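You operate a simulated robot arm through the tools that you are given. There is no shell and no other tool.

Carry out the task below with a simulated robot arm. There is one attempt and no reset: what you move stays moved.

Task
Run exactly 3 cans past the blue sensor at speed 1.0.
Fine: belt switch Off and left Off; zero the counter and set the speed before the run; use the yellow button; afterwards put the speed dial back to 2.0.

The check looks at the end state, three seconds after you hand in, the way a careful person would. Anything else that was tipped, shoved, dropped, spilled or broken makes it a failure.

Robot
A 7-joint arm with a two-finger parallel gripper, fixed in place. Base frame: the origin is at the foot of the arm, x ahead of it, y to its left, z up. Readings come in m, rad, newtons and seconds.
Its first joint turns from -2.897 to 2.897 rad. Payload 4.4 kg.
The TCP is the grasp point between the finger pads, 0.023 m short of the fingertips. In the tool frame z runs along the fingers and y along their closing line. The gripper opens to 0.094 m. The fingers are 0.038 m wide and 0.01 m thick; the gripper's body (0.054 by 0.096 m) begins 0.039 m behind the TCP.
Orientation is told as [roll, pitch, yaw] about the base's x, y, z axes, in that order, counted from this pose: with the fingers straight down and closing along the base's y, the tool's x points along the base's -x, its y along +y and its z along -z.

Tools
- The arm moves only by the tool play_rows. Its argument "steps" is a list of rows, each a list of 3 entries, a list of its own where there are three numbers: the finger opening in cm, from 0 to 9.4, then the shift along the tool's x, y, z in cm, then the turn, a rotation vector about the tool's x, y, z in rad. In form: [[jaw, [tx, ty, tz], [ax, ay, az]], ...]. A call has 1 to 20 rows; each row shifts and turns the commanded pose from where the row before left it, along the tool's axes as they then stand. A row lasts 0.2 s, in which the tool goes at most 0.05 m and 0.15 rad; a call with a longer step from one row to the next is refused whole, and so is a gripper value outside its range. Where a pose cannot be reached the arm comes as near as it can. A force on the tool above 40 N (or 10 N above the force at the start of the call, whichever is more), or a blocked arm, ends the call early, and 0.2 s more pass. The fingers move at their own pace (about 0.072 m/s each) and stop on an object; they squeeze with about 34 N. The grip force told is the motor's: it shows also when the fingers shut on nothing. Time passes only in rows, and 0.2 s behind the last, so rows that do not move let the fingers close. It gives the time, the measured TCP pose, the force on the tool (base axes), the opening and the grip force at its end, in the units of the frame above (readings bear some noise), with the torque about the TCP (base axes, N m) and any sound that the robot's microphone picked up.
- Cameras (640 x 400 px; columns grow to the right, rows downward): "scene" is fixed at [0.0567, 0.6432, 1.3466]; the picture's right is [-0.39, -0.92, 0.00], its down [-0.49, 0.21, -0.85] and it looks along [0.78, -0.33, -0.53] (base axes); focal length 312 px, centre (320, 200). "wrist" rides on the gripper at [0.086, 0.016, -0.074] in the tool frame; the picture's right is [-0.18, 0.98, 0.00], its down [-0.58, -0.11, -0.81] and it looks along [-0.79, -0.15, 0.59] (tool axes); focal length 243 px, centre (320, 200). There is no depth. A picture from a camera that has moved, and an enlarged one, comes with that camera's place and axes in the base frame and with its lens. The place of the scene camera against the robot may be out by one fixed shift of up to 0.018 m in any direction.
- snapshot(camera): a new picture of that camera. It takes no simulated time.
- zoom(camera, box): a new picture of the part [left, top, right, bottom] of that camera's present view, enlarged. It takes no simulated time.
- close_job(): hands the job in; it is judged then, once.

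Places have to be worked out from the pictures, the camera data and where the tool is seen. Open the gripper and draw the arm clear of the work before you hand the job in, unless the task says otherwise.

The tools are called after "Request:" as a command line: name --argument value ..., lists and objects as JSON in quotes. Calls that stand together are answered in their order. play_rows: Moves the arm, as the interface text tells. Its arguments: {"type":"object","properties":{"steps":{"type":"array","items":{"type":"array"}}},"required":["steps"]} The other tools are called the same way: snapshot (camera) takes a picture; zoom (camera, box) takes an enlarged picture of a part of a camera's view; close_job () hands the job in.

At the start:

```text
time: 0.0
tcp_pos: [0.6145, 0.5136, 1.0242]
tcp_rot: [-0.002, 0.0, 0.0]
force: [-0.8, -0.2, 0.3]
torque: [0.01, 0.0, 0.03]
finger_gap: 0.0942
finger_force: 0.1
```

scene: 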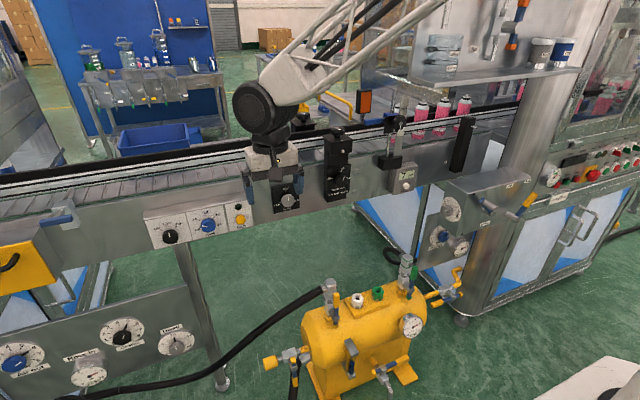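
wrist: 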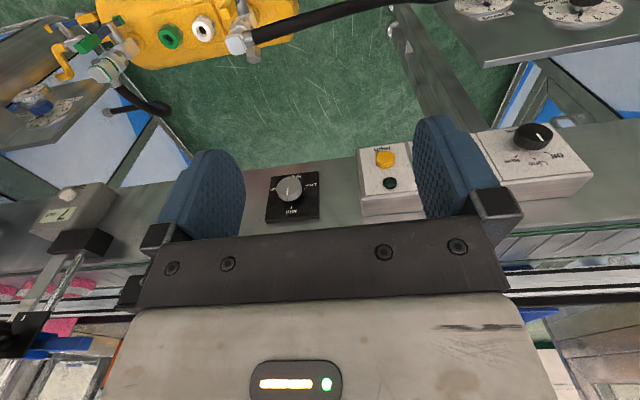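

I start by looking closely at the panel along the conveyor to find the switch, dial, button, counter and sensor.

Request:
zoom --camera "scene" --box '[130, 180, 270, 260]'

Request:
zoom --camera "scene" --box '[250, 100, 430, 220]'

Request:
zoom --camera "scene" --box '[380, 60, 560, 270]'

Request:
zoom --camera "wrist" --box '[340, 100, 620, 240]'

Request:
zoom --camera "wrist" --box '[0, 140, 340, 340]'

Request:
zoom --camera "scene" --box '[0, 180, 220, 400]'

```text
4.57 times, centred on (200, 220) of scene
camera zoom: at [0.0567, 0.6432, 1.3466], right [-0.39, -0.92, 0.0], down [-0.49, 0.21, -0.85], along [0.78, -0.33, -0.53], focal length 1425 px, centre (869, 109)
```

zoom: 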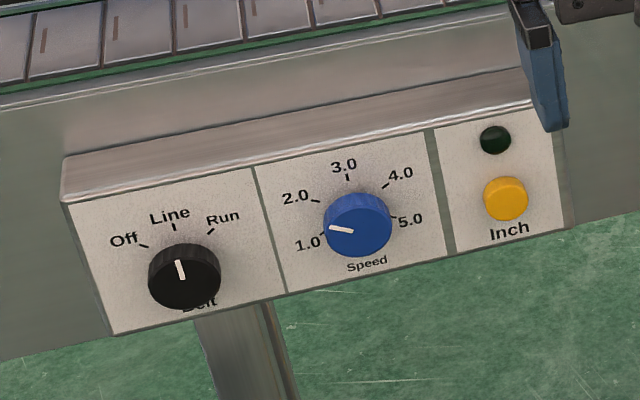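

```text
3.33 times, centred on (340, 160) of scene
camera zoom: at [0.0567, 0.6432, 1.3466], right [-0.39, -0.92, 0.0], down [-0.49, 0.21, -0.85], along [0.78, -0.33, -0.53], focal length 1039 px, centre (253, 333)
```

zoom: 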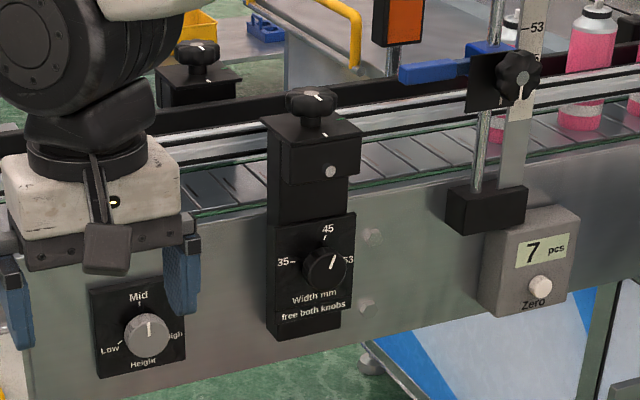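

```text
1.90 times, centred on (470, 165) of scene
camera zoom: at [0.0567, 0.6432, 1.3466], right [-0.39, -0.92, 0.0], down [-0.49, 0.21, -0.85], along [0.78, -0.33, -0.53], focal length 594 px, centre (34, 267)
```

zoom: 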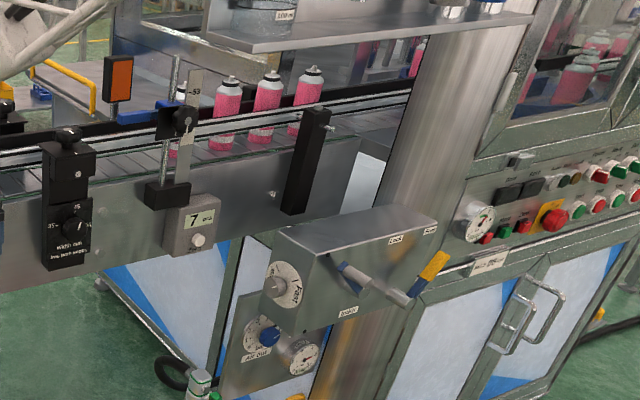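

```text
2.29 times, centred on (480, 170) of wrist
camera zoom: at [0.5296, 0.5296, 1.0986], right [0.18, 0.98, 0.0], down [0.58, -0.11, 0.81], along [0.79, -0.15, -0.59], focal length 555 px, centre (-46, 269)
```

zoom: 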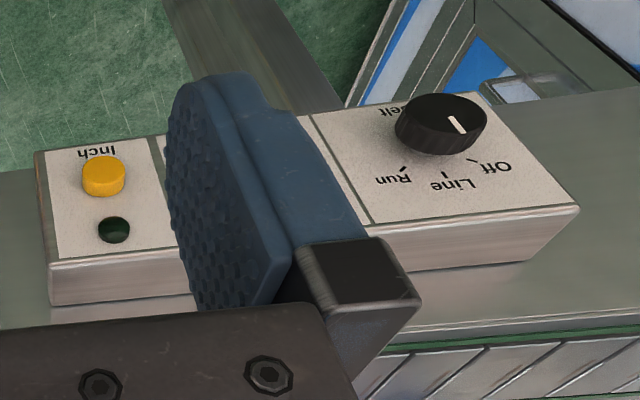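

```text
1.88 times, centred on (170, 240) of wrist
camera zoom: at [0.5296, 0.5296, 1.0986], right [0.18, 0.98, 0.0], down [0.58, -0.11, 0.81], along [0.79, -0.15, -0.59], focal length 457 px, centre (602, 125)
```

zoom: 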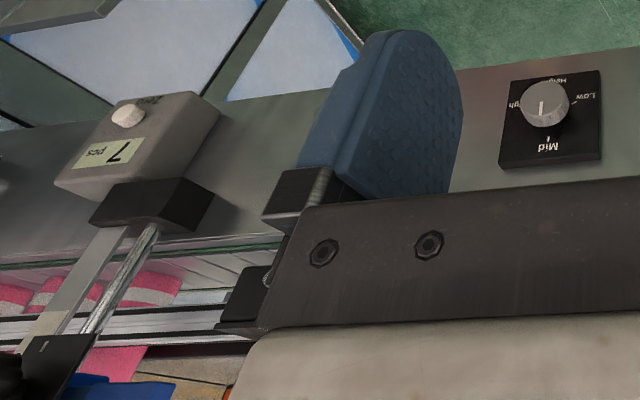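

```text
1.82 times, centred on (110, 290) of scene
camera zoom: at [0.0567, 0.6432, 1.3466], right [-0.39, -0.92, 0.0], down [-0.49, 0.21, -0.85], along [0.78, -0.33, -0.53], focal length 567 px, centre (702, 36)
```

zoom: 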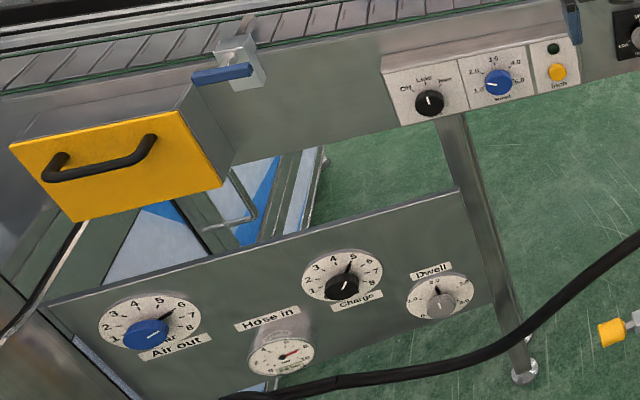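

The belt switch, speed dial, Inch button and a counter (reads 7) with a Zero button are visible. I zoom further to read the pointers and the cans near the sensor.

Request:
zoom --camera "scene" --box '[145, 205, 201, 240]'

Request:
zoom --camera "scene" --box '[188, 200, 260, 245]'

Request:
zoom --camera "scene" --box '[350, 80, 478, 160]'

Request:
zoom --camera "scene" --box '[380, 140, 444, 200]'

Request:
zoom --camera "scene" --box '[0, 100, 200, 225]'

Request:
zoom --camera "scene" --box '[440, 60, 560, 135]'

```text
11.43 times, centred on (173, 222) of scene
camera zoom: at [0.0567, 0.6432, 1.3466], right [-0.39, -0.92, 0.0], down [-0.49, 0.21, -0.85], along [0.78, -0.33, -0.53], focal length 3563 px, centre (2000, -57)
```

zoom: 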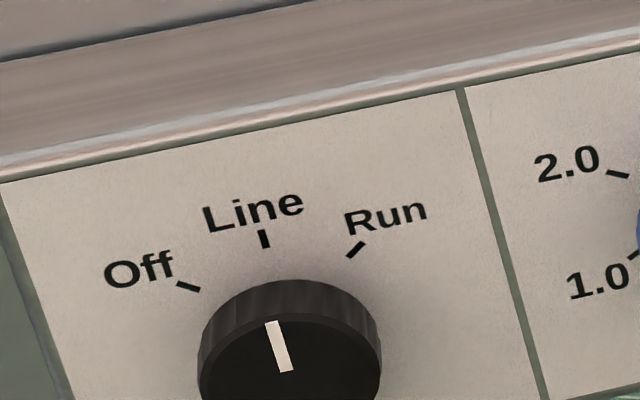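

```text
8.89 times, centred on (224, 222) of scene
camera zoom: at [0.0567, 0.6432, 1.3466], right [-0.39, -0.92, 0.0], down [-0.49, 0.21, -0.85], along [0.78, -0.33, -0.53], focal length 2771 px, centre (1173, 0)
```

zoom: 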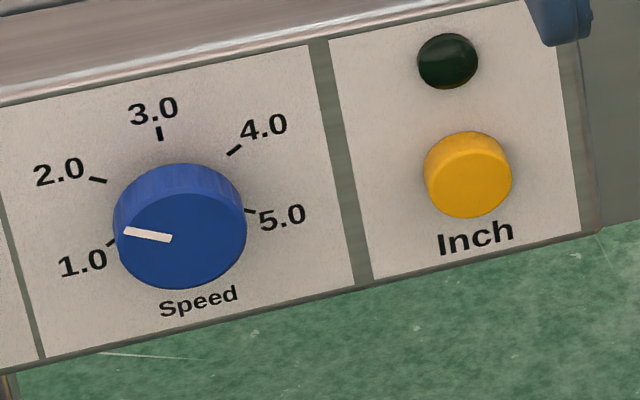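

```text
5.00 times, centred on (414, 120) of scene
camera zoom: at [0.0567, 0.6432, 1.3466], right [-0.39, -0.92, 0.0], down [-0.49, 0.21, -0.85], along [0.78, -0.33, -0.53], focal length 1559 px, centre (-150, 600)
```

zoom: 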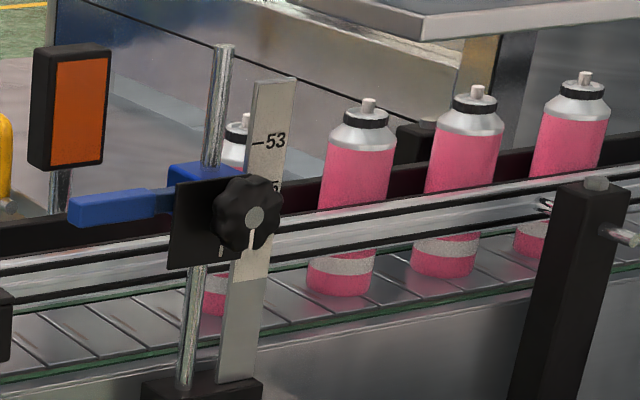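

```text
6.67 times, centred on (412, 170) of scene
camera zoom: at [0.0567, 0.6432, 1.3466], right [-0.39, -0.92, 0.0], down [-0.49, 0.21, -0.85], along [0.78, -0.33, -0.53], focal length 2078 px, centre (-293, 400)
```

zoom: 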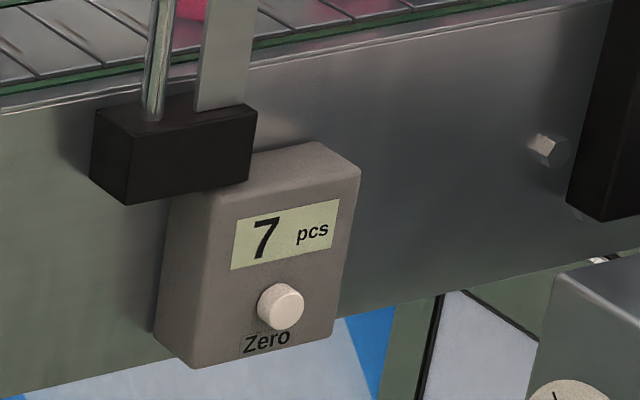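

```text
3.20 times, centred on (100, 162) of scene
camera zoom: at [0.0567, 0.6432, 1.3466], right [-0.39, -0.92, 0.0], down [-0.49, 0.21, -0.85], along [0.78, -0.33, -0.53], focal length 998 px, centre (1024, 320)
```

zoom: 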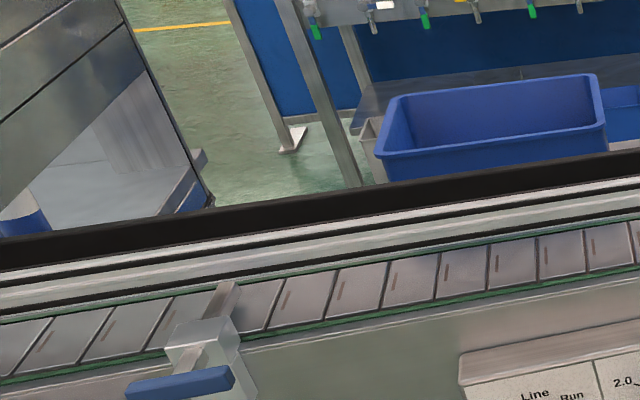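

```text
5.33 times, centred on (500, 98) of scene
camera zoom: at [0.0567, 0.6432, 1.3466], right [-0.39, -0.92, 0.0], down [-0.49, 0.21, -0.85], along [0.78, -0.33, -0.53], focal length 1663 px, centre (-640, 747)
```

zoom: 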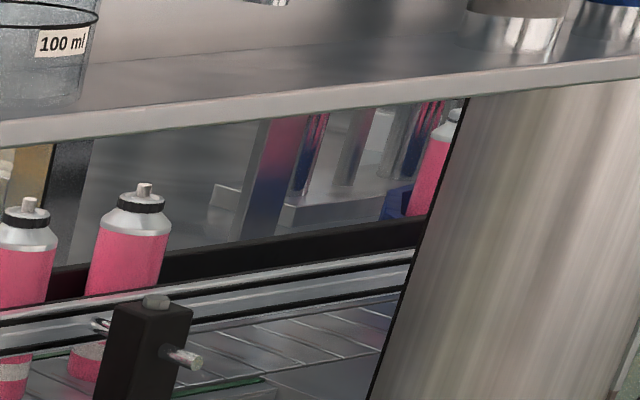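

The belt switch points at Line, the speed dial is at 2.0 and the counter reads 7. By triangulating the two views I place the Inch button near [0.78, 0.573, 0.85], the belt knob near [0.76, 0.75, 0.86] and the Zero button near [0.79, 0.015, 0.83]. I back off and shift left so the wrist camera can see the whole panel between the fingers.

Request:
play_rows --steps '[[9.4, [2.5, 3.75, 0], [0, 0, 0]], [9.4, [2.5, 3.75, 0], [0, 0, 0]], [9.4, [2.5, 3.75, 0], [0, 0, 0]], [9.4, [2.5, 3.75, 0], [0, 0, 0]], [9.4, [0, 0, 0], [0, 0, 0]]]'

Request:
snapshot --camera "wrist"

Request:
snapshot --camera "scene"

```text
time: 1.2
tcp_pos: [0.5105, 0.665, 1.0251]
tcp_rot: [0.001, 0.0, -0.001]
force: [0.3, -1.1, -0.3]
torque: [-0.02, 0.03, -0.02]
finger_gap: 0.0939
finger_force: 0.0
```

```text
taken
camera wrist: at [0.4279, 0.6792, 1.1001], right [0.18, 0.98, 0.0], down [0.58, -0.11, 0.81], along [0.79, -0.15, -0.59], focal length 243 px, centre (320, 200)
```

wrist: 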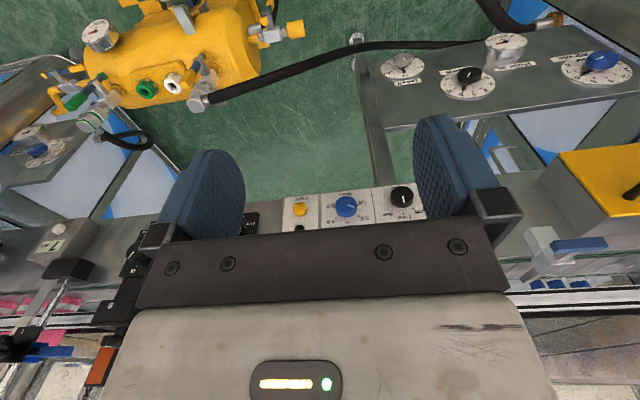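

```text
taken
```

scene: 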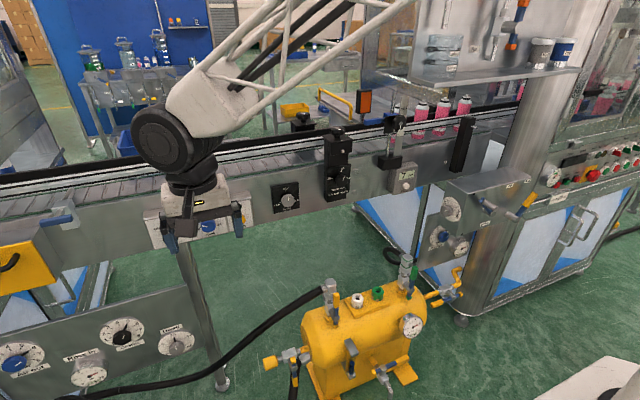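

The whole panel now shows between the fingers. I zoom in to get precise pixel positions.

Request:
zoom --camera "wrist" --box '[270, 165, 430, 245]'

Request:
zoom --camera "scene" --box '[380, 140, 444, 200]'

```text
4.00 times, centred on (350, 205) of wrist
camera zoom: at [0.4279, 0.6792, 1.1001], right [0.18, 0.98, 0.0], down [0.58, -0.11, 0.81], along [0.79, -0.15, -0.59], focal length 970 px, centre (200, 180)
```

zoom: 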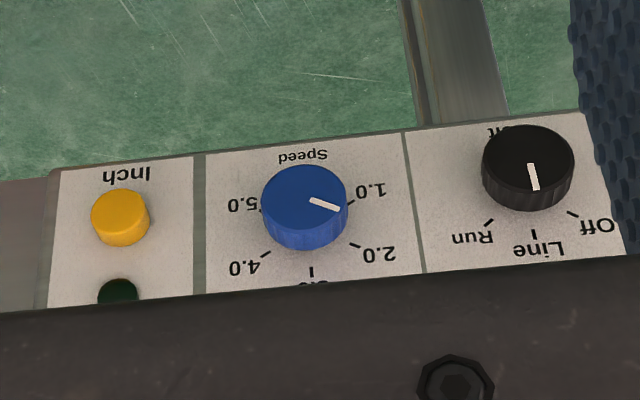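

```text
6.67 times, centred on (412, 170) of scene
camera zoom: at [0.0567, 0.6432, 1.3466], right [-0.39, -0.92, 0.0], down [-0.49, 0.21, -0.85], along [0.78, -0.33, -0.53], focal length 2078 px, centre (-293, 400)
```

zoom: 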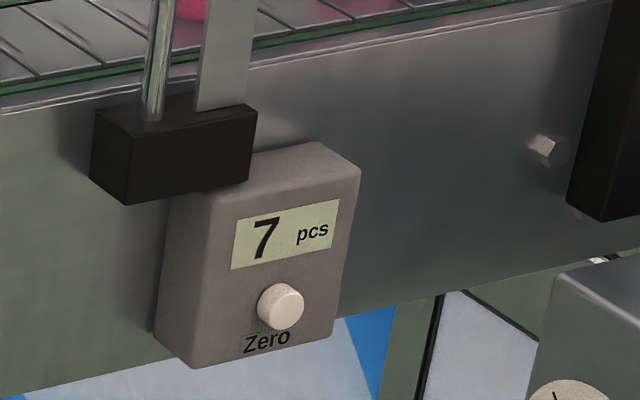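

From the two wrist views I get: belt knob face ≈ [0.772, 0.756, 0.851], Inch button ≈ [0.781, 0.576, 0.849], speed knob ≈ [0.772, 0.661, 0.855]. I zoom closer to judge the tilt of the panel face.

Request:
zoom --camera "wrist" --box '[380, 180, 430, 230]'

Request:
zoom --camera "wrist" --box '[315, 180, 375, 240]'

Request:
zoom --camera "wrist" --box '[0, 180, 160, 380]'

```text
8.00 times, centred on (405, 205) of wrist
camera zoom: at [0.4279, 0.6792, 1.1001], right [0.18, 0.98, 0.0], down [0.58, -0.11, 0.81], along [0.79, -0.15, -0.59], focal length 1941 px, centre (-360, 160)
```

zoom: 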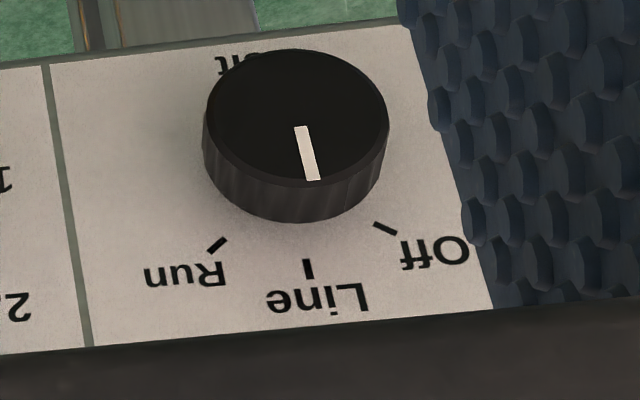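

```text
6.67 times, centred on (345, 210) of wrist
camera zoom: at [0.4279, 0.6792, 1.1001], right [0.18, 0.98, 0.0], down [0.58, -0.11, 0.81], along [0.79, -0.15, -0.59], focal length 1618 px, centre (153, 133)
```

zoom: 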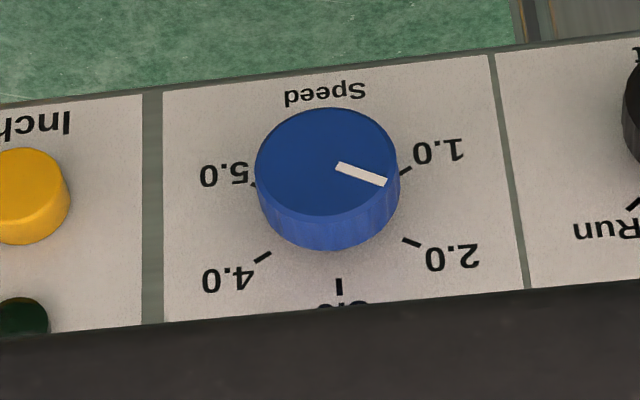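

```text
2.00 times, centred on (80, 280) of wrist
camera zoom: at [0.4279, 0.6792, 1.1001], right [0.18, 0.98, 0.0], down [0.58, -0.11, 0.81], along [0.79, -0.15, -0.59], focal length 485 px, centre (800, 40)
```

zoom: 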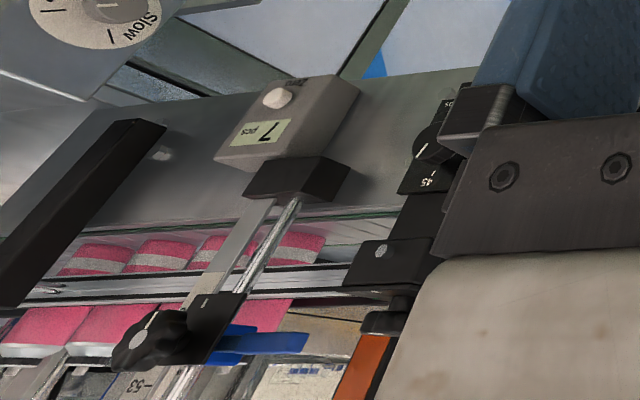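

The panel face comes out vertical, facing -x, with the Off and Run ticks about ±47° from Line and the speed ticks 60° per unit. I pitch the tool to point along +x (turn -π/2 about tool y), clear of everything.

Request:
play_rows --steps '[[9.4, [0, 0, 0], [0, -0.15, 0]], [9.4, [0, 0, 0], [0, -0.15, 0]], [9.4, [0, 0, 0], [0, -0.15, 0]], [9.4, [0, 0, 0], [0, -0.15, 0]], [9.4, [0, 0, 0], [0, -0.15, 0]], [9.4, [0, 0, 0], [0, -0.15, 0]], [9.4, [0, 0, 0], [0, -0.15, 0]], [9.4, [0, 0, 0], [0, -0.15, 0]], [9.4, [0, 0, 0], [0, -0.15, 0]], [9.4, [0, 0, 0], [0, -0.15, 0]], [9.4, [0, 0, 0], [0, -0.0708, 0]], [9.4, [0, 0, 0], [0, 0, 0]]]'

Request:
snapshot --camera "scene"

Request:
snapshot --camera "wrist"

```text
time: 3.8
tcp_pos: [0.5138, 0.6648, 1.0234]
tcp_rot: [2.463, -1.572, -2.461]
force: [-0.1, 0.3, 0.3]
torque: [-0.01, 0.0, -0.01]
finger_gap: 0.0941
finger_force: 0.1
```

```text
taken
```

scene: 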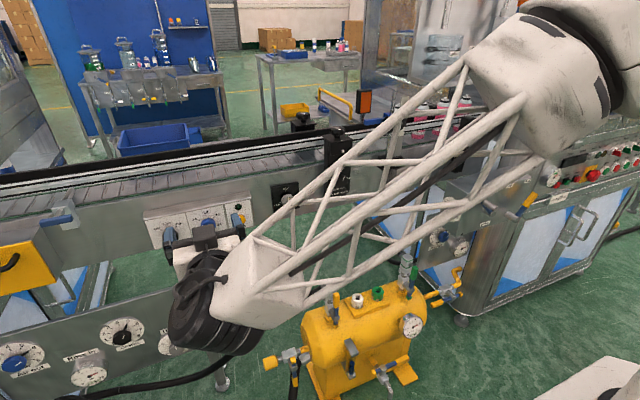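

```text
taken
camera wrist: at [0.4416, 0.6799, 0.9376], right [0.0, 0.98, 0.18], down [-0.81, -0.11, 0.58], along [0.59, -0.15, 0.79], focal length 243 px, centre (320, 200)
```

wrist: 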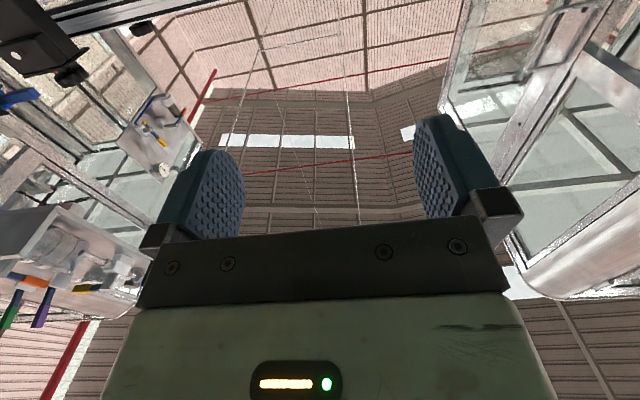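

The tool is now horizontal, pointing at the panel. I move to a standoff ahead of the belt knob (TCP about [0.69, 0.756, 0.851]) with a 7 cm opening and look again.

Request:
play_rows --steps '[[8, [3, 2, 1.5], [0, 0, 0]], [7, [3, 2, 3], [0, 0, 0]], [7, [3, 2, 3], [0, 0, 0]], [7, [3, 1.5, 3.5], [0, 0, 0]], [7, [3, 1.1, 3.5], [0, 0, 0]], [7, [2.2, 0.5, 3.1], [0, 0, 0]], [7, [0, 0, 0], [0, 0, 0]], [7, [0, 0, 0], [0, 0, 0]]]'

Request:
snapshot --camera "scene"

Request:
snapshot --camera "wrist"

```text
time: 5.6
tcp_pos: [0.6898, 0.7557, 0.8505]
tcp_rot: [0.421, -1.57, -0.419]
force: [0.0, -0.2, -0.4]
torque: [0.02, -0.01, -0.01]
finger_gap: 0.0701
finger_force: 0.1
```

```text
taken
```

scene: 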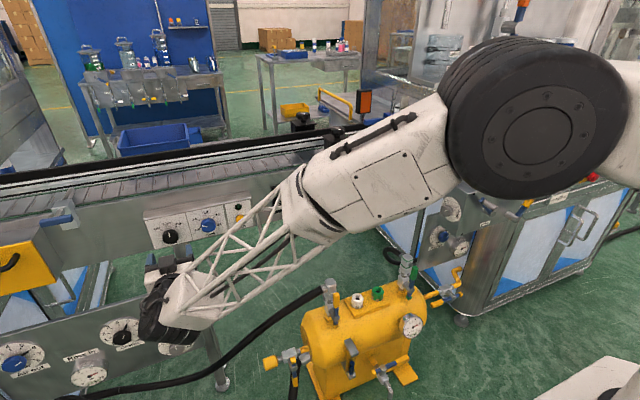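

```text
taken
camera wrist: at [0.6169, 0.7708, 0.7643], right [0.0, 0.98, 0.18], down [-0.81, -0.11, 0.58], along [0.59, -0.15, 0.79], focal length 243 px, centre (320, 200)
```

wrist: 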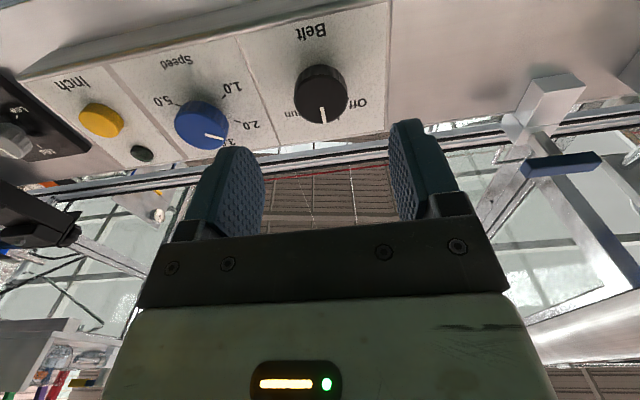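

The knob sits ahead between the fingers as predicted. I zoom to verify its centre against the predicted pixel (322, 91).

Request:
zoom --camera "wrist" --box '[270, 50, 370, 150]'

Request:
zoom --camera "scene" --box '[130, 180, 270, 280]'

```text
4.00 times, centred on (320, 100) of wrist
camera zoom: at [0.6169, 0.7708, 0.7643], right [0.0, 0.98, 0.18], down [-0.81, -0.11, 0.58], along [0.59, -0.15, 0.79], focal length 970 px, centre (320, 600)
```

zoom: 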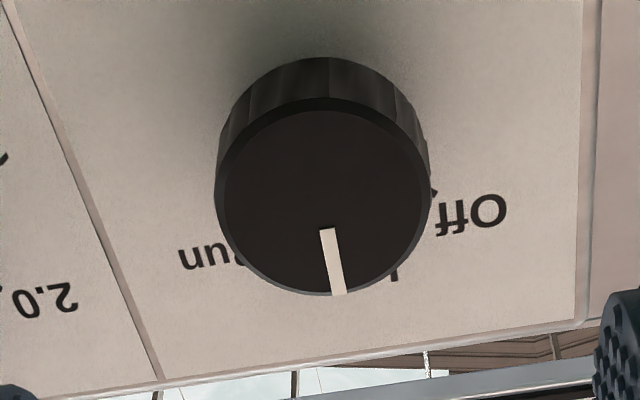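

```text
4.00 times, centred on (200, 230) of scene
camera zoom: at [0.0567, 0.6432, 1.3466], right [-0.39, -0.92, 0.0], down [-0.49, 0.21, -0.85], along [0.78, -0.33, -0.53], focal length 1247 px, centre (800, 80)
```

zoom: 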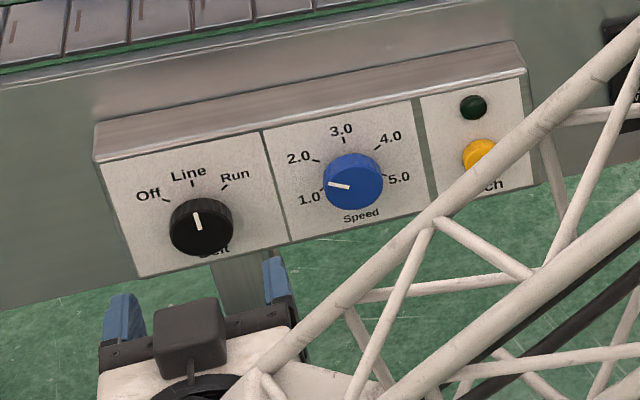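

Re-triangulated: belt knob face centre ≈ [0.769, 0.7546, 0.855], diameter ≈ 3.8 cm, panel surface at x ≈ 0.790. I trim the height, advance until the fingertips overlap the knob by about 1.4 cm (TCP x = 0.760), and stop before closing to check.

Request:
play_rows --steps '[[7, [-0.45, -0.1, 1.5], [0, 0, 0]], [7, [0, 0, 2], [0, 0, 0]], [7, [0, 0, 2], [0, 0, 0]], [7, [0, 0, 1.5], [0, 0, 0]], [7, [0, 0, 0], [0, 0, 0]]]'

Request:
snapshot --camera "wrist"

Request:
zoom --camera "scene" --box '[130, 180, 270, 280]'

```text
time: 6.8
tcp_pos: [0.7603, 0.7551, 0.8558]
tcp_rot: [0.304, -1.572, -0.303]
force: [0.6, 0.4, 0.3]
torque: [0.0, 0.01, 0.05]
finger_gap: 0.0701
finger_force: 0.1
```

```text
taken
camera wrist: at [0.6867, 0.7694, 0.7697], right [0.0, 0.98, 0.18], down [-0.81, -0.11, 0.58], along [0.59, -0.15, 0.79], focal length 243 px, centre (320, 200)
```

wrist: 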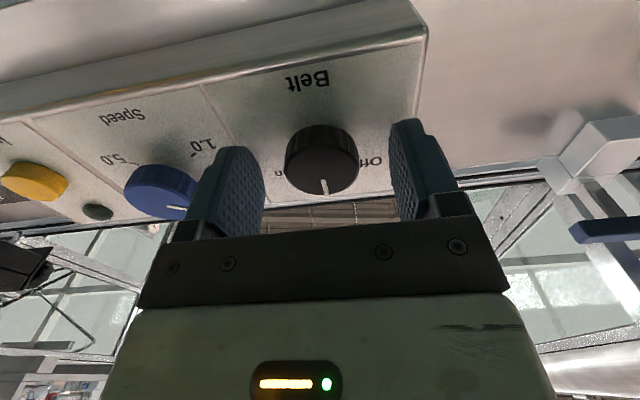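

```text
4.00 times, centred on (200, 230) of scene
camera zoom: at [0.0567, 0.6432, 1.3466], right [-0.39, -0.92, 0.0], down [-0.49, 0.21, -0.85], along [0.78, -0.33, -0.53], focal length 1247 px, centre (800, 80)
```

zoom: 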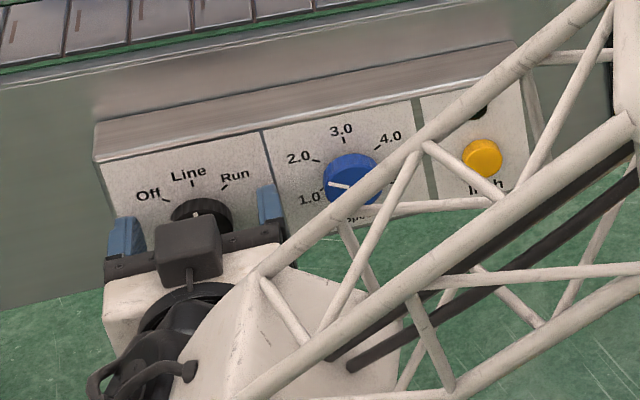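

The knob is centred between the fingers. I close gently on it and hold for a few rows.

Request:
play_rows --steps '[[5, [0, 0, 0], [0, 0, 0]], [4, [0, 0, 0], [0, 0, 0]], [3.2, [0, 0, 0], [0, 0, 0]], [3.2, [0, 0, 0], [0, 0, 0]]]'

Request:
snapshot --camera "wrist"

```text
time: 7.8
tcp_pos: [0.7585, 0.7533, 0.8565]
tcp_rot: [0.441, -1.571, -0.441]
force: [-3.3, 9.3, 1.6]
torque: [0.02, 0.01, 0.09]
finger_gap: 0.0363
finger_force: 5.1
```

```text
taken
camera wrist: at [0.6862, 0.7699, 0.7699], right [0.0, 0.98, 0.18], down [-0.81, -0.11, 0.58], along [0.59, -0.15, 0.79], focal length 243 px, centre (320, 200)
```

wrist: 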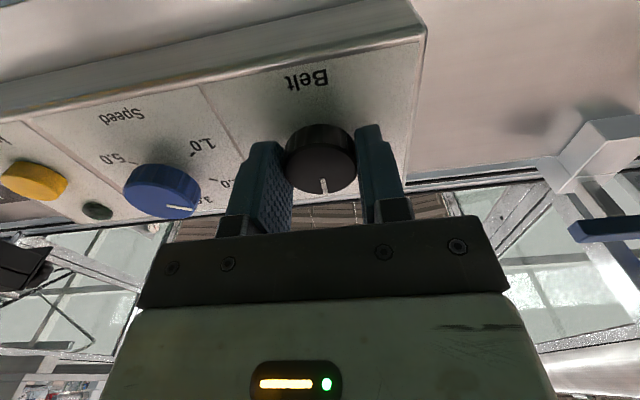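

Gap 3.63 cm with about 9 N of sideways force: the grip seems slightly off-centre. I let it settle for two rows.

Request:
play_rows --steps '[[3.2, [0, 0, 0], [0, 0, 0]], [3.2, [0, 0, 0], [0, 0, 0]]]'

Request:
zoom --camera "wrist" --box '[220, 100, 420, 240]'

```text
time: 8.4
tcp_pos: [0.7597, 0.7541, 0.8563]
tcp_rot: [0.322, -1.571, -0.32]
force: [-3.1, 10.9, 1.7]
torque: [0.02, -0.01, 0.1]
finger_gap: 0.0366
finger_force: 5.1
```

```text
2.86 times, centred on (320, 170) of wrist
camera zoom: at [0.6864, 0.7697, 0.7698], right [0.0, 0.98, 0.18], down [-0.81, -0.11, 0.58], along [0.59, -0.15, 0.79], focal length 693 px, centre (320, 286)
```

zoom: 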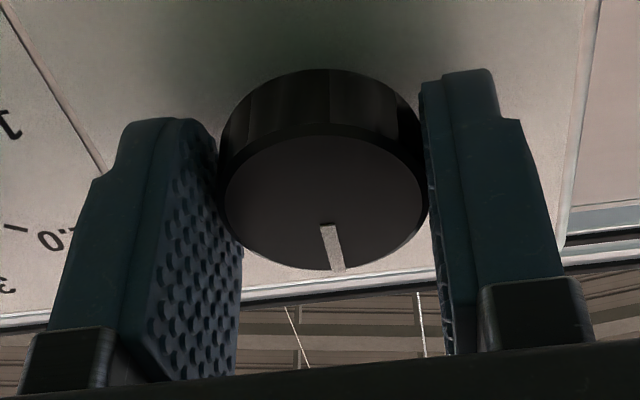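

The command was only slightly below the contact gap. I nudge +1 mm in y to see how the side force responds while tightening the grip.

Request:
play_rows --steps '[[2.0, [0, 0.1, 0], [0, 0, 0]], [1.0, [0, 0, 0], [0, 0, 0]], [1.0, [0, 0, 0], [0, 0, 0]]]'

```text
time: 9.2
tcp_pos: [0.7589, 0.7541, 0.8569]
tcp_rot: [0.497, -1.572, -0.497]
force: [-8.0, 11.1, 3.3]
torque: [0.05, 0.79, -0.01]
finger_gap: 0.0353
finger_force: 45.2
```

Grip is now firm (45 N, gap 3.5 cm). I turn counter-clockwise (negative about tool z), first a part of the way, and check.

Request:
play_rows --steps '[[1.0, [0, 0, 0], [0, 0, -0.1]], [1.0, [0, 0, 0], [0, 0, -0.1]], [1.0, [0, 0, 0], [0, 0, -0.1]], [1.0, [0, 0, 0], [0, 0, -0.1]]]'

Request:
snapshot --camera "wrist"

```text
time: 10.2
tcp_pos: [0.7592, 0.7562, 0.8568]
tcp_rot: [-1.569, -1.17, 1.571]
force: [-28.7, 9.1, 7.8]
torque: [0.02, -0.11, -0.01]
finger_gap: 0.0352
finger_force: 45.0
```

```text
taken
camera wrist: at [0.6867, 0.7358, 0.7702], right [0.0, 0.98, -0.22], down [-0.81, 0.13, 0.58], along [0.59, 0.17, 0.79], focal length 243 px, centre (320, 200)
```

wrist: 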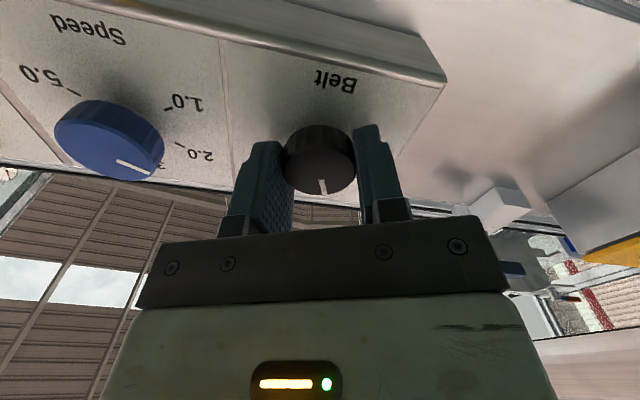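

The pointer has stayed fixed relative to the gripper, so the knob turns with it (-0.4 rad). The push along -x has grown to 29 N, so I ease back 1-2 mm while completing the turn to about -0.82 rad.

Request:
play_rows --steps '[[1.0, [0, 0, -0.1], [0, 0, -0.1]], [1.0, [0, 0, -0.1], [0, 0, -0.1]], [1.0, [0, 0, 0], [0, 0, -0.1]], [1.0, [0, 0, 0], [0, 0, -0.1]]]'

Request:
snapshot --camera "wrist"

```text
time: 10.8
tcp_pos: [0.76, 0.7555, 0.8556]
tcp_rot: [-1.567, -1.02, 1.572]
force: [8.0, 11.4, -5.0]
torque: [0.02, 0.48, -0.17]
finger_gap: 0.0348
finger_force: 45.6
stopped in row 2: the force on the tool passed its limit at 48 N (the readings are from after the stop); the commanded pose is now the measured one
```

```text
taken
camera wrist: at [0.6866, 0.7233, 0.7739], right [0.0, 0.93, -0.36], down [-0.81, 0.21, 0.55], along [0.59, 0.29, 0.75], focal length 243 px, centre (320, 200)
```

wrist: 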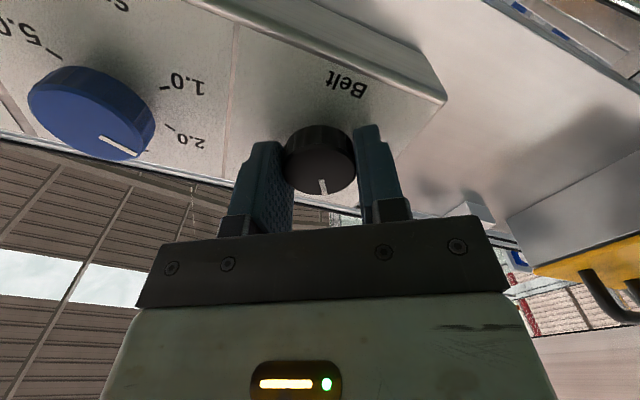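

The limit tripped in passing but the forces are small again now (8 N); the knob has turned about 0.55 rad. I continue more gently, about 0.27 rad more.

Request:
play_rows --steps '[[1.0, [0, 0, 0], [0, 0, -0.07]], [1.0, [0, 0, 0], [0, 0, -0.07]], [1.0, [0, 0, 0], [0, 0, -0.07]]]'

Request:
snapshot --camera "wrist"

```text
time: 11.2
tcp_pos: [0.7602, 0.7558, 0.8552]
tcp_rot: [-1.568, -0.936, 1.571]
force: [13.3, 12.6, -5.0]
torque: [-0.03, 0.3, -0.3]
finger_gap: 0.0349
finger_force: 45.1
stopped in row 2: the force on the tool passed its limit at 41 N (the readings are from after the stop); the commanded pose is now the measured one
```

```text
taken
camera wrist: at [0.6866, 0.7165, 0.7769], right [0.0, 0.9, -0.44], down [-0.81, 0.26, 0.53], along [0.59, 0.35, 0.72], focal length 243 px, centre (320, 200)
```

wrist: 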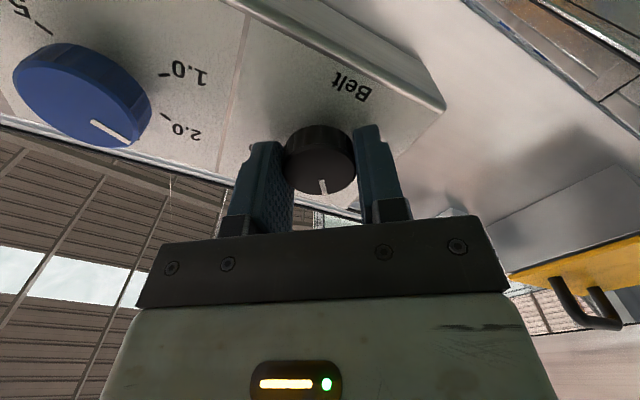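

Now at about -36°. I open the fingers to unload, then see where the pointer stands.

Request:
play_rows --steps '[[3, [0, 0, 0], [0, 0, 0]], [5, [0, 0, 0], [0, 0, 0]], [6.5, [0, 0, 0], [0, 0, 0]], [6.5, [0, 0, 0], [0, 0, 0]]]'

Request:
zoom --camera "wrist" --box '[220, 60, 420, 240]'

Request:
zoom --camera "scene" --box '[130, 180, 270, 280]'

```text
time: 12.2
tcp_pos: [0.7592, 0.7558, 0.8565]
tcp_rot: [-1.568, -0.936, 1.571]
force: [0.2, 0.3, -0.6]
torque: [0.0, -0.01, 0.03]
finger_gap: 0.065
finger_force: 0.1
```

```text
2.22 times, centred on (320, 150) of wrist
camera zoom: at [0.6864, 0.7164, 0.7772], right [0.0, 0.9, -0.43], down [-0.81, 0.26, 0.53], along [0.59, 0.35, 0.73], focal length 539 px, centre (320, 311)
```

zoom: 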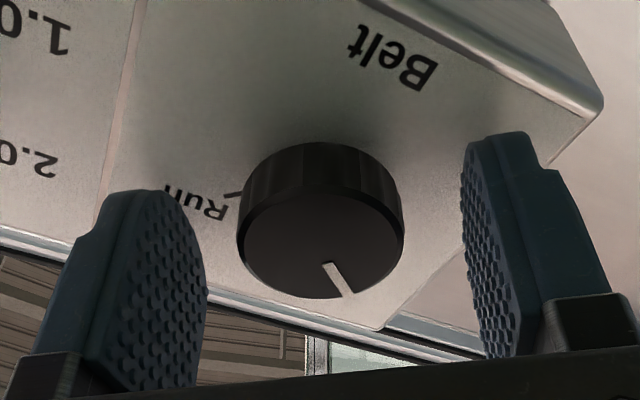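

```text
4.00 times, centred on (200, 230) of scene
camera zoom: at [0.0567, 0.6432, 1.3466], right [-0.39, -0.92, 0.0], down [-0.49, 0.21, -0.85], along [0.78, -0.33, -0.53], focal length 1247 px, centre (800, 80)
```

zoom: 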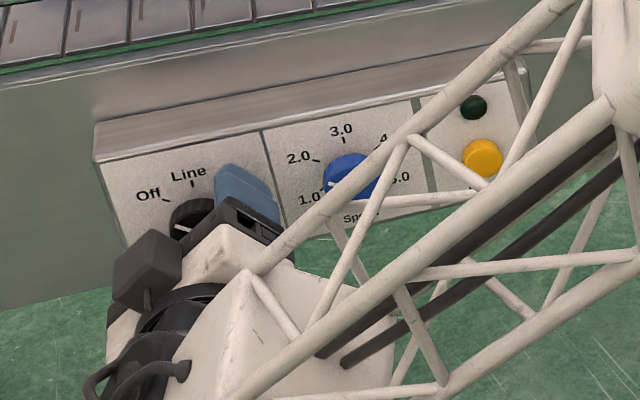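

On release the knob appears to have snapped further to the Off detent. I back out to confirm with the scene camera.

Request:
play_rows --steps '[[7, [0, 0, -2], [0, 0, 0]], [7, [0, 0, -3], [0, 0, 0]], [7, [0, 0, -3], [0, 0, 0.1]], [7, [0, 0, 0], [0, 0, 0.15]], [7, [0, 0, 0], [0, 0, 0.15]], [7, [0, 0, 0], [0, 0, 0.15]], [7, [0, 0, 0], [0, 0, 0.085]]]'

Request:
zoom --camera "wrist" --box '[220, 50, 420, 175]'

Request:
zoom --camera "scene" --box '[130, 180, 270, 280]'

```text
time: 13.8
tcp_pos: [0.6793, 0.7544, 0.8566]
tcp_rot: [0.681, -1.569, -0.678]
force: [-0.1, 1.0, -0.3]
torque: [0.0, 0.03, -0.01]
finger_gap: 0.0699
finger_force: 0.1
```

```text
3.20 times, centred on (320, 112) of wrist
camera zoom: at [0.6057, 0.7708, 0.7701], right [0.0, 0.98, 0.19], down [-0.81, -0.11, 0.58], along [0.59, -0.15, 0.79], focal length 776 px, centre (320, 480)
```

zoom: 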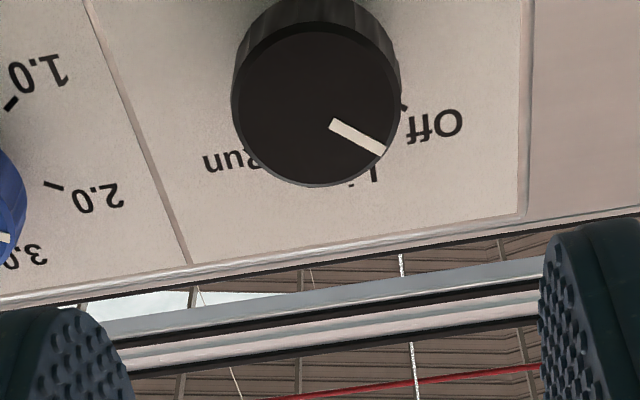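

```text
4.00 times, centred on (200, 230) of scene
camera zoom: at [0.0567, 0.6432, 1.3466], right [-0.39, -0.92, 0.0], down [-0.49, 0.21, -0.85], along [0.78, -0.33, -0.53], focal length 1247 px, centre (800, 80)
```

zoom: 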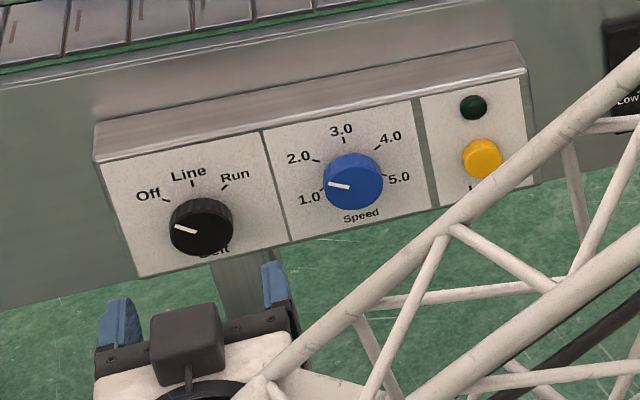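

The belt switch pointer now lines up with Off. I move sideways to a standoff in front of the speed dial (≈ [0.770, 0.662, 0.858]).

Request:
play_rows --steps '[[7, [0, -3.1, 0], [0, 0, 0]], [7, [-0.1, -3.1, 0], [0, 0, 0]], [7, [-0.1, -3.05, 0], [0, 0, 0]], [7, [0, 0, 0], [0, 0, 0]]]'

Request:
zoom --camera "wrist" --box '[220, 30, 420, 155]'

Request:
zoom --camera "scene" --box '[145, 205, 201, 245]'

```text
time: 14.8
tcp_pos: [0.6801, 0.6635, 0.8579]
tcp_rot: [-0.118, -1.569, 0.12]
force: [-0.2, -0.5, -0.2]
torque: [0.01, 0.02, 0.0]
finger_gap: 0.0699
finger_force: 0.1
```

```text
3.20 times, centred on (320, 92) of wrist
camera zoom: at [0.6063, 0.678, 0.7723], right [0.0, 0.98, 0.18], down [-0.81, -0.11, 0.58], along [0.59, -0.15, 0.79], focal length 776 px, centre (320, 544)
```

zoom: 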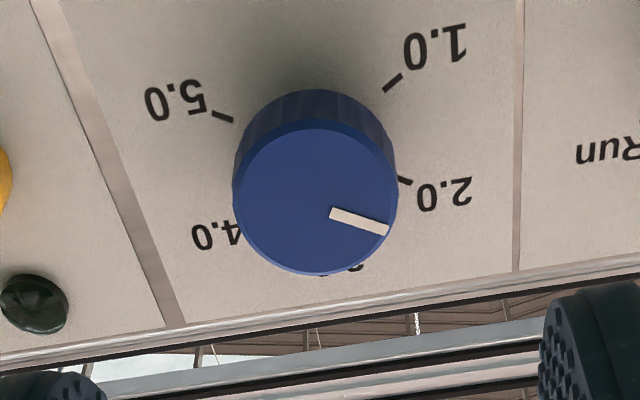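

```text
10.00 times, centred on (173, 225) of scene
camera zoom: at [0.0567, 0.6432, 1.3466], right [-0.39, -0.92, 0.0], down [-0.49, 0.21, -0.85], along [0.78, -0.33, -0.53], focal length 3117 px, centre (1790, -50)
```

zoom: 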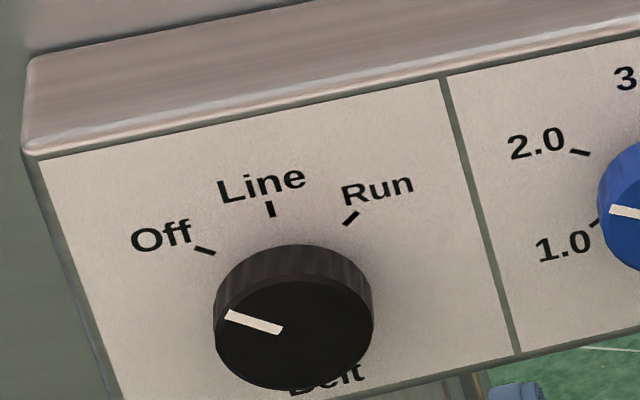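

Belt switch confirmed Off. From this view plus the dial's ticks, the speed knob axis is at about y = 0.660, z = 0.863. I pre-rotate +0.3 rad, align, and advance around the knob.

Request:
play_rows --steps '[[6.5, [-0.58, -0.33, 0], [0, 0, 0]], [6.5, [0, 0, 1], [0, 0, 0.15]], [6.5, [0, 0, 2], [0, 0, 0.15]], [6.5, [0, 0, 2.5], [0, 0, 0]], [6.5, [0, 0, 2.3], [0, 0, 0]], [6.5, [0, 0, 0], [0, 0, 0]]]'

Request:
zoom --camera "wrist" --box '[180, 80, 460, 255]'

```text
time: 16.2
tcp_pos: [0.7583, 0.6605, 0.8649]
tcp_rot: [1.568, -1.27, -1.565]
force: [1.2, 0.4, 1.0]
torque: [-0.01, 0.0, 0.01]
finger_gap: 0.065
finger_force: 0.0
```

```text
2.29 times, centred on (320, 168) of wrist
camera zoom: at [0.6852, 0.7009, 0.7875], right [0.0, 0.88, 0.47], down [-0.81, -0.28, 0.52], along [0.59, -0.37, 0.71], focal length 555 px, centre (320, 274)
```

zoom: 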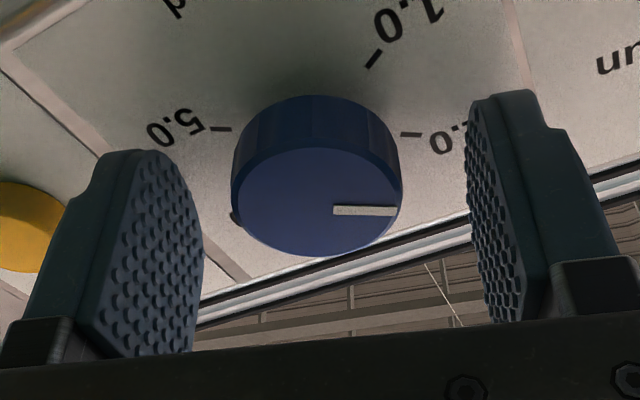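

The knob face centre is within a millimetre of the tool axis. I close moderately on the knob.

Request:
play_rows --steps '[[4.5, [0, 0, 0], [0, 0, 0]], [3.2, [0, 0, 0], [0, 0, 0]], [2.6, [0, 0, 0], [0, 0, 0]], [2.6, [0, 0, 0], [0, 0, 0]]]'

```text
time: 17.2
tcp_pos: [0.7585, 0.66, 0.8656]
tcp_rot: [1.566, -1.271, -1.562]
force: [1.4, -6.4, -0.7]
torque: [-0.01, -0.36, -0.36]
finger_gap: 0.0349
finger_force: 45.3
```

Firm grip with small side forces. I turn counter-clockwise toward 1.0 in small steps.

Request:
play_rows --steps '[[2.6, [0, 0, 0], [0, 0, -0.08]], [2.6, [0, 0, 0], [0, 0, -0.08]], [2.6, [0, 0, 0], [0, 0, -0.08]], [2.6, [0, 0, 0], [0, 0, -0.08]], [2.6, [0, 0, 0], [0, 0, -0.08]], [2.6, [0, 0, 0], [0, 0, 0]]]'

Request:
zoom --camera "wrist" --box '[180, 80, 460, 255]'

```text
time: 18.3
tcp_pos: [0.7581, 0.6607, 0.8648]
tcp_rot: [-1.526, -1.54, 1.531]
force: [8.3, 9.3, -6.6]
torque: [0.0, -0.09, -0.07]
finger_gap: 0.035
finger_force: 44.9
stopped in row 5: the force on the tool passed its limit at 42 N (the readings are from after the stop); the commanded pose is now the measured one
```

```text
2.29 times, centred on (320, 168) of wrist
camera zoom: at [0.6847, 0.6734, 0.7783], right [0.0, 0.99, 0.15], down [-0.81, -0.09, 0.59], along [0.59, -0.12, 0.8], focal length 555 px, centre (320, 274)
```

zoom: 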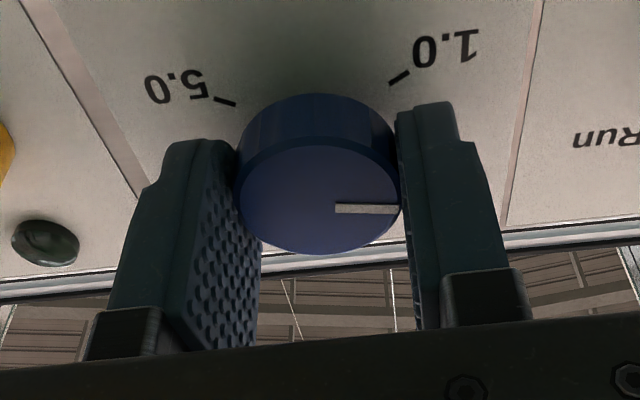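

The knob turns with the gripper (now about -0.33 rad); the stop reset the load. I go on in shorter calls and watch which force component grows.

Request:
play_rows --steps '[[2.6, [0, 0, 0], [0, 0, -0.08]], [2.6, [0, 0, 0], [0, 0, -0.08]]]'

```text
time: 18.9
tcp_pos: [0.7571, 0.6623, 0.8649]
tcp_rot: [-1.558, -1.401, 1.564]
force: [15.7, 13.7, -7.7]
torque: [0.06, 0.19, -0.11]
finger_gap: 0.0352
finger_force: 45.1
stopped in row 2: the force on the tool passed its limit at 42 N (the readings are from after the stop); the commanded pose is now the measured one
```

The forces (+x, +y, small -z) suggest the command picked up a millimetre of reading noise at the stop. I shift about 1 mm with the force to unload, then keep turning.

Request:
play_rows --steps '[[2.6, [0.03, 0.1, 0.1], [0, 0, 0]], [2.6, [0, 0, 0], [0, 0, 0]]]'

```text
time: 19.5
tcp_pos: [0.7586, 0.662, 0.8642]
tcp_rot: [-1.562, -1.399, 1.566]
force: [-29.9, -26.1, 8.5]
torque: [-0.07, -0.24, -0.94]
finger_gap: 0.0351
finger_force: 44.9
```

Stiffness is about 40 N per mm, so I overshot; I take back 0.65 mm.

Request:
play_rows --steps '[[2.6, [-0.01, -0.065, -0.066], [0, 0, 0]]]'

```text
time: 19.9
tcp_pos: [0.758, 0.6616, 0.8655]
tcp_rot: [-1.557, -1.398, 1.562]
force: [0.4, -4.3, -8.2]
torque: [-0.03, -1.13, -0.35]
finger_gap: 0.0348
finger_force: 45.2
```

Unloaded (forces under 10 N). I turn two more steps and check.

Request:
play_rows --steps '[[2.6, [0, 0, 0], [0, 0, -0.07]], [2.6, [0, 0, 0], [0, 0, -0.07]]]'

```text
time: 20.5
tcp_pos: [0.7587, 0.6611, 0.8643]
tcp_rot: [-1.564, -1.257, 1.567]
force: [8.6, 5.2, -9.7]
torque: [0.05, 1.17, -0.8]
finger_gap: 0.0351
finger_force: 45.1
```

Total turn so far about -0.61 rad of the needed -1.05. I continue with a small compensation.

Request:
play_rows --steps '[[2.6, [0.02, 0.02, 0.02], [0, 0, -0.07]], [2.6, [0, 0, 0], [0, 0, -0.07]]]'

```text
time: 21.1
tcp_pos: [0.7589, 0.6621, 0.8644]
tcp_rot: [-1.568, -1.119, 1.573]
force: [12.0, 13.4, -12.4]
torque: [0.06, 0.88, -0.71]
finger_gap: 0.0351
finger_force: 45.6
```

Turned about -0.75 rad. I compensate 0.3-0.4 mm and continue.

Request:
play_rows --steps '[[2.6, [0.013, 0.043, 0.03], [0, 0, -0.07]], [2.6, [0, 0, 0], [0, 0, -0.07]]]'

```text
time: 21.7
tcp_pos: [0.7589, 0.6618, 0.8652]
tcp_rot: [-1.57, -0.979, 1.575]
force: [-9.0, 10.6, -1.5]
torque: [0.08, 0.73, -0.9]
finger_gap: 0.035
finger_force: 44.7
```

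About -0.89 rad done; two more steps of about -0.08 should reach 1.0.

Request:
play_rows --steps '[[2.6, [-0.014, 0.022, -0.02], [0, 0, -0.08]], [2.6, [0, 0, 0], [0, 0, -0.075]], [2.6, [0, 0, 0], [0, 0, 0]]]'

Request:
zoom --camera "wrist" --box '[180, 80, 460, 255]'

Request:
zoom --camera "scene" --box '[170, 190, 270, 260]'

```text
time: 22.5
tcp_pos: [0.759, 0.6628, 0.8646]
tcp_rot: [-1.57, -0.824, 1.574]
force: [-10.4, 18.1, -3.1]
torque: [0.03, -0.35, -0.23]
finger_gap: 0.035
finger_force: 45.0
```

```text
2.29 times, centred on (320, 168) of wrist
camera zoom: at [0.6854, 0.6143, 0.7902], right [-0.01, 0.85, -0.53], down [-0.81, 0.31, 0.5], along [0.59, 0.43, 0.68], focal length 555 px, centre (320, 274)
```

zoom: 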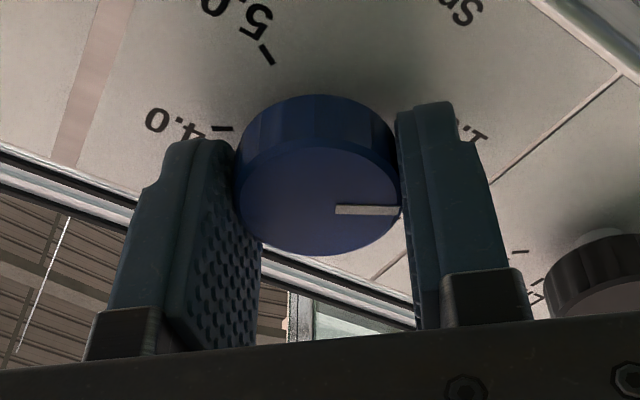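

```text
5.71 times, centred on (220, 225) of scene
camera zoom: at [0.0567, 0.6432, 1.3466], right [-0.39, -0.92, 0.0], down [-0.49, 0.21, -0.85], along [0.78, -0.33, -0.53], focal length 1781 px, centre (891, 57)
```

zoom: 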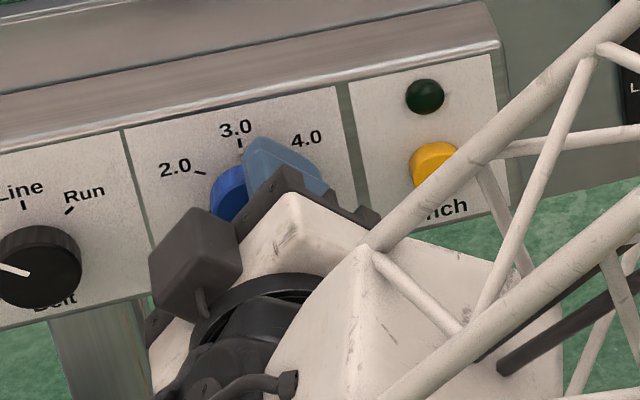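

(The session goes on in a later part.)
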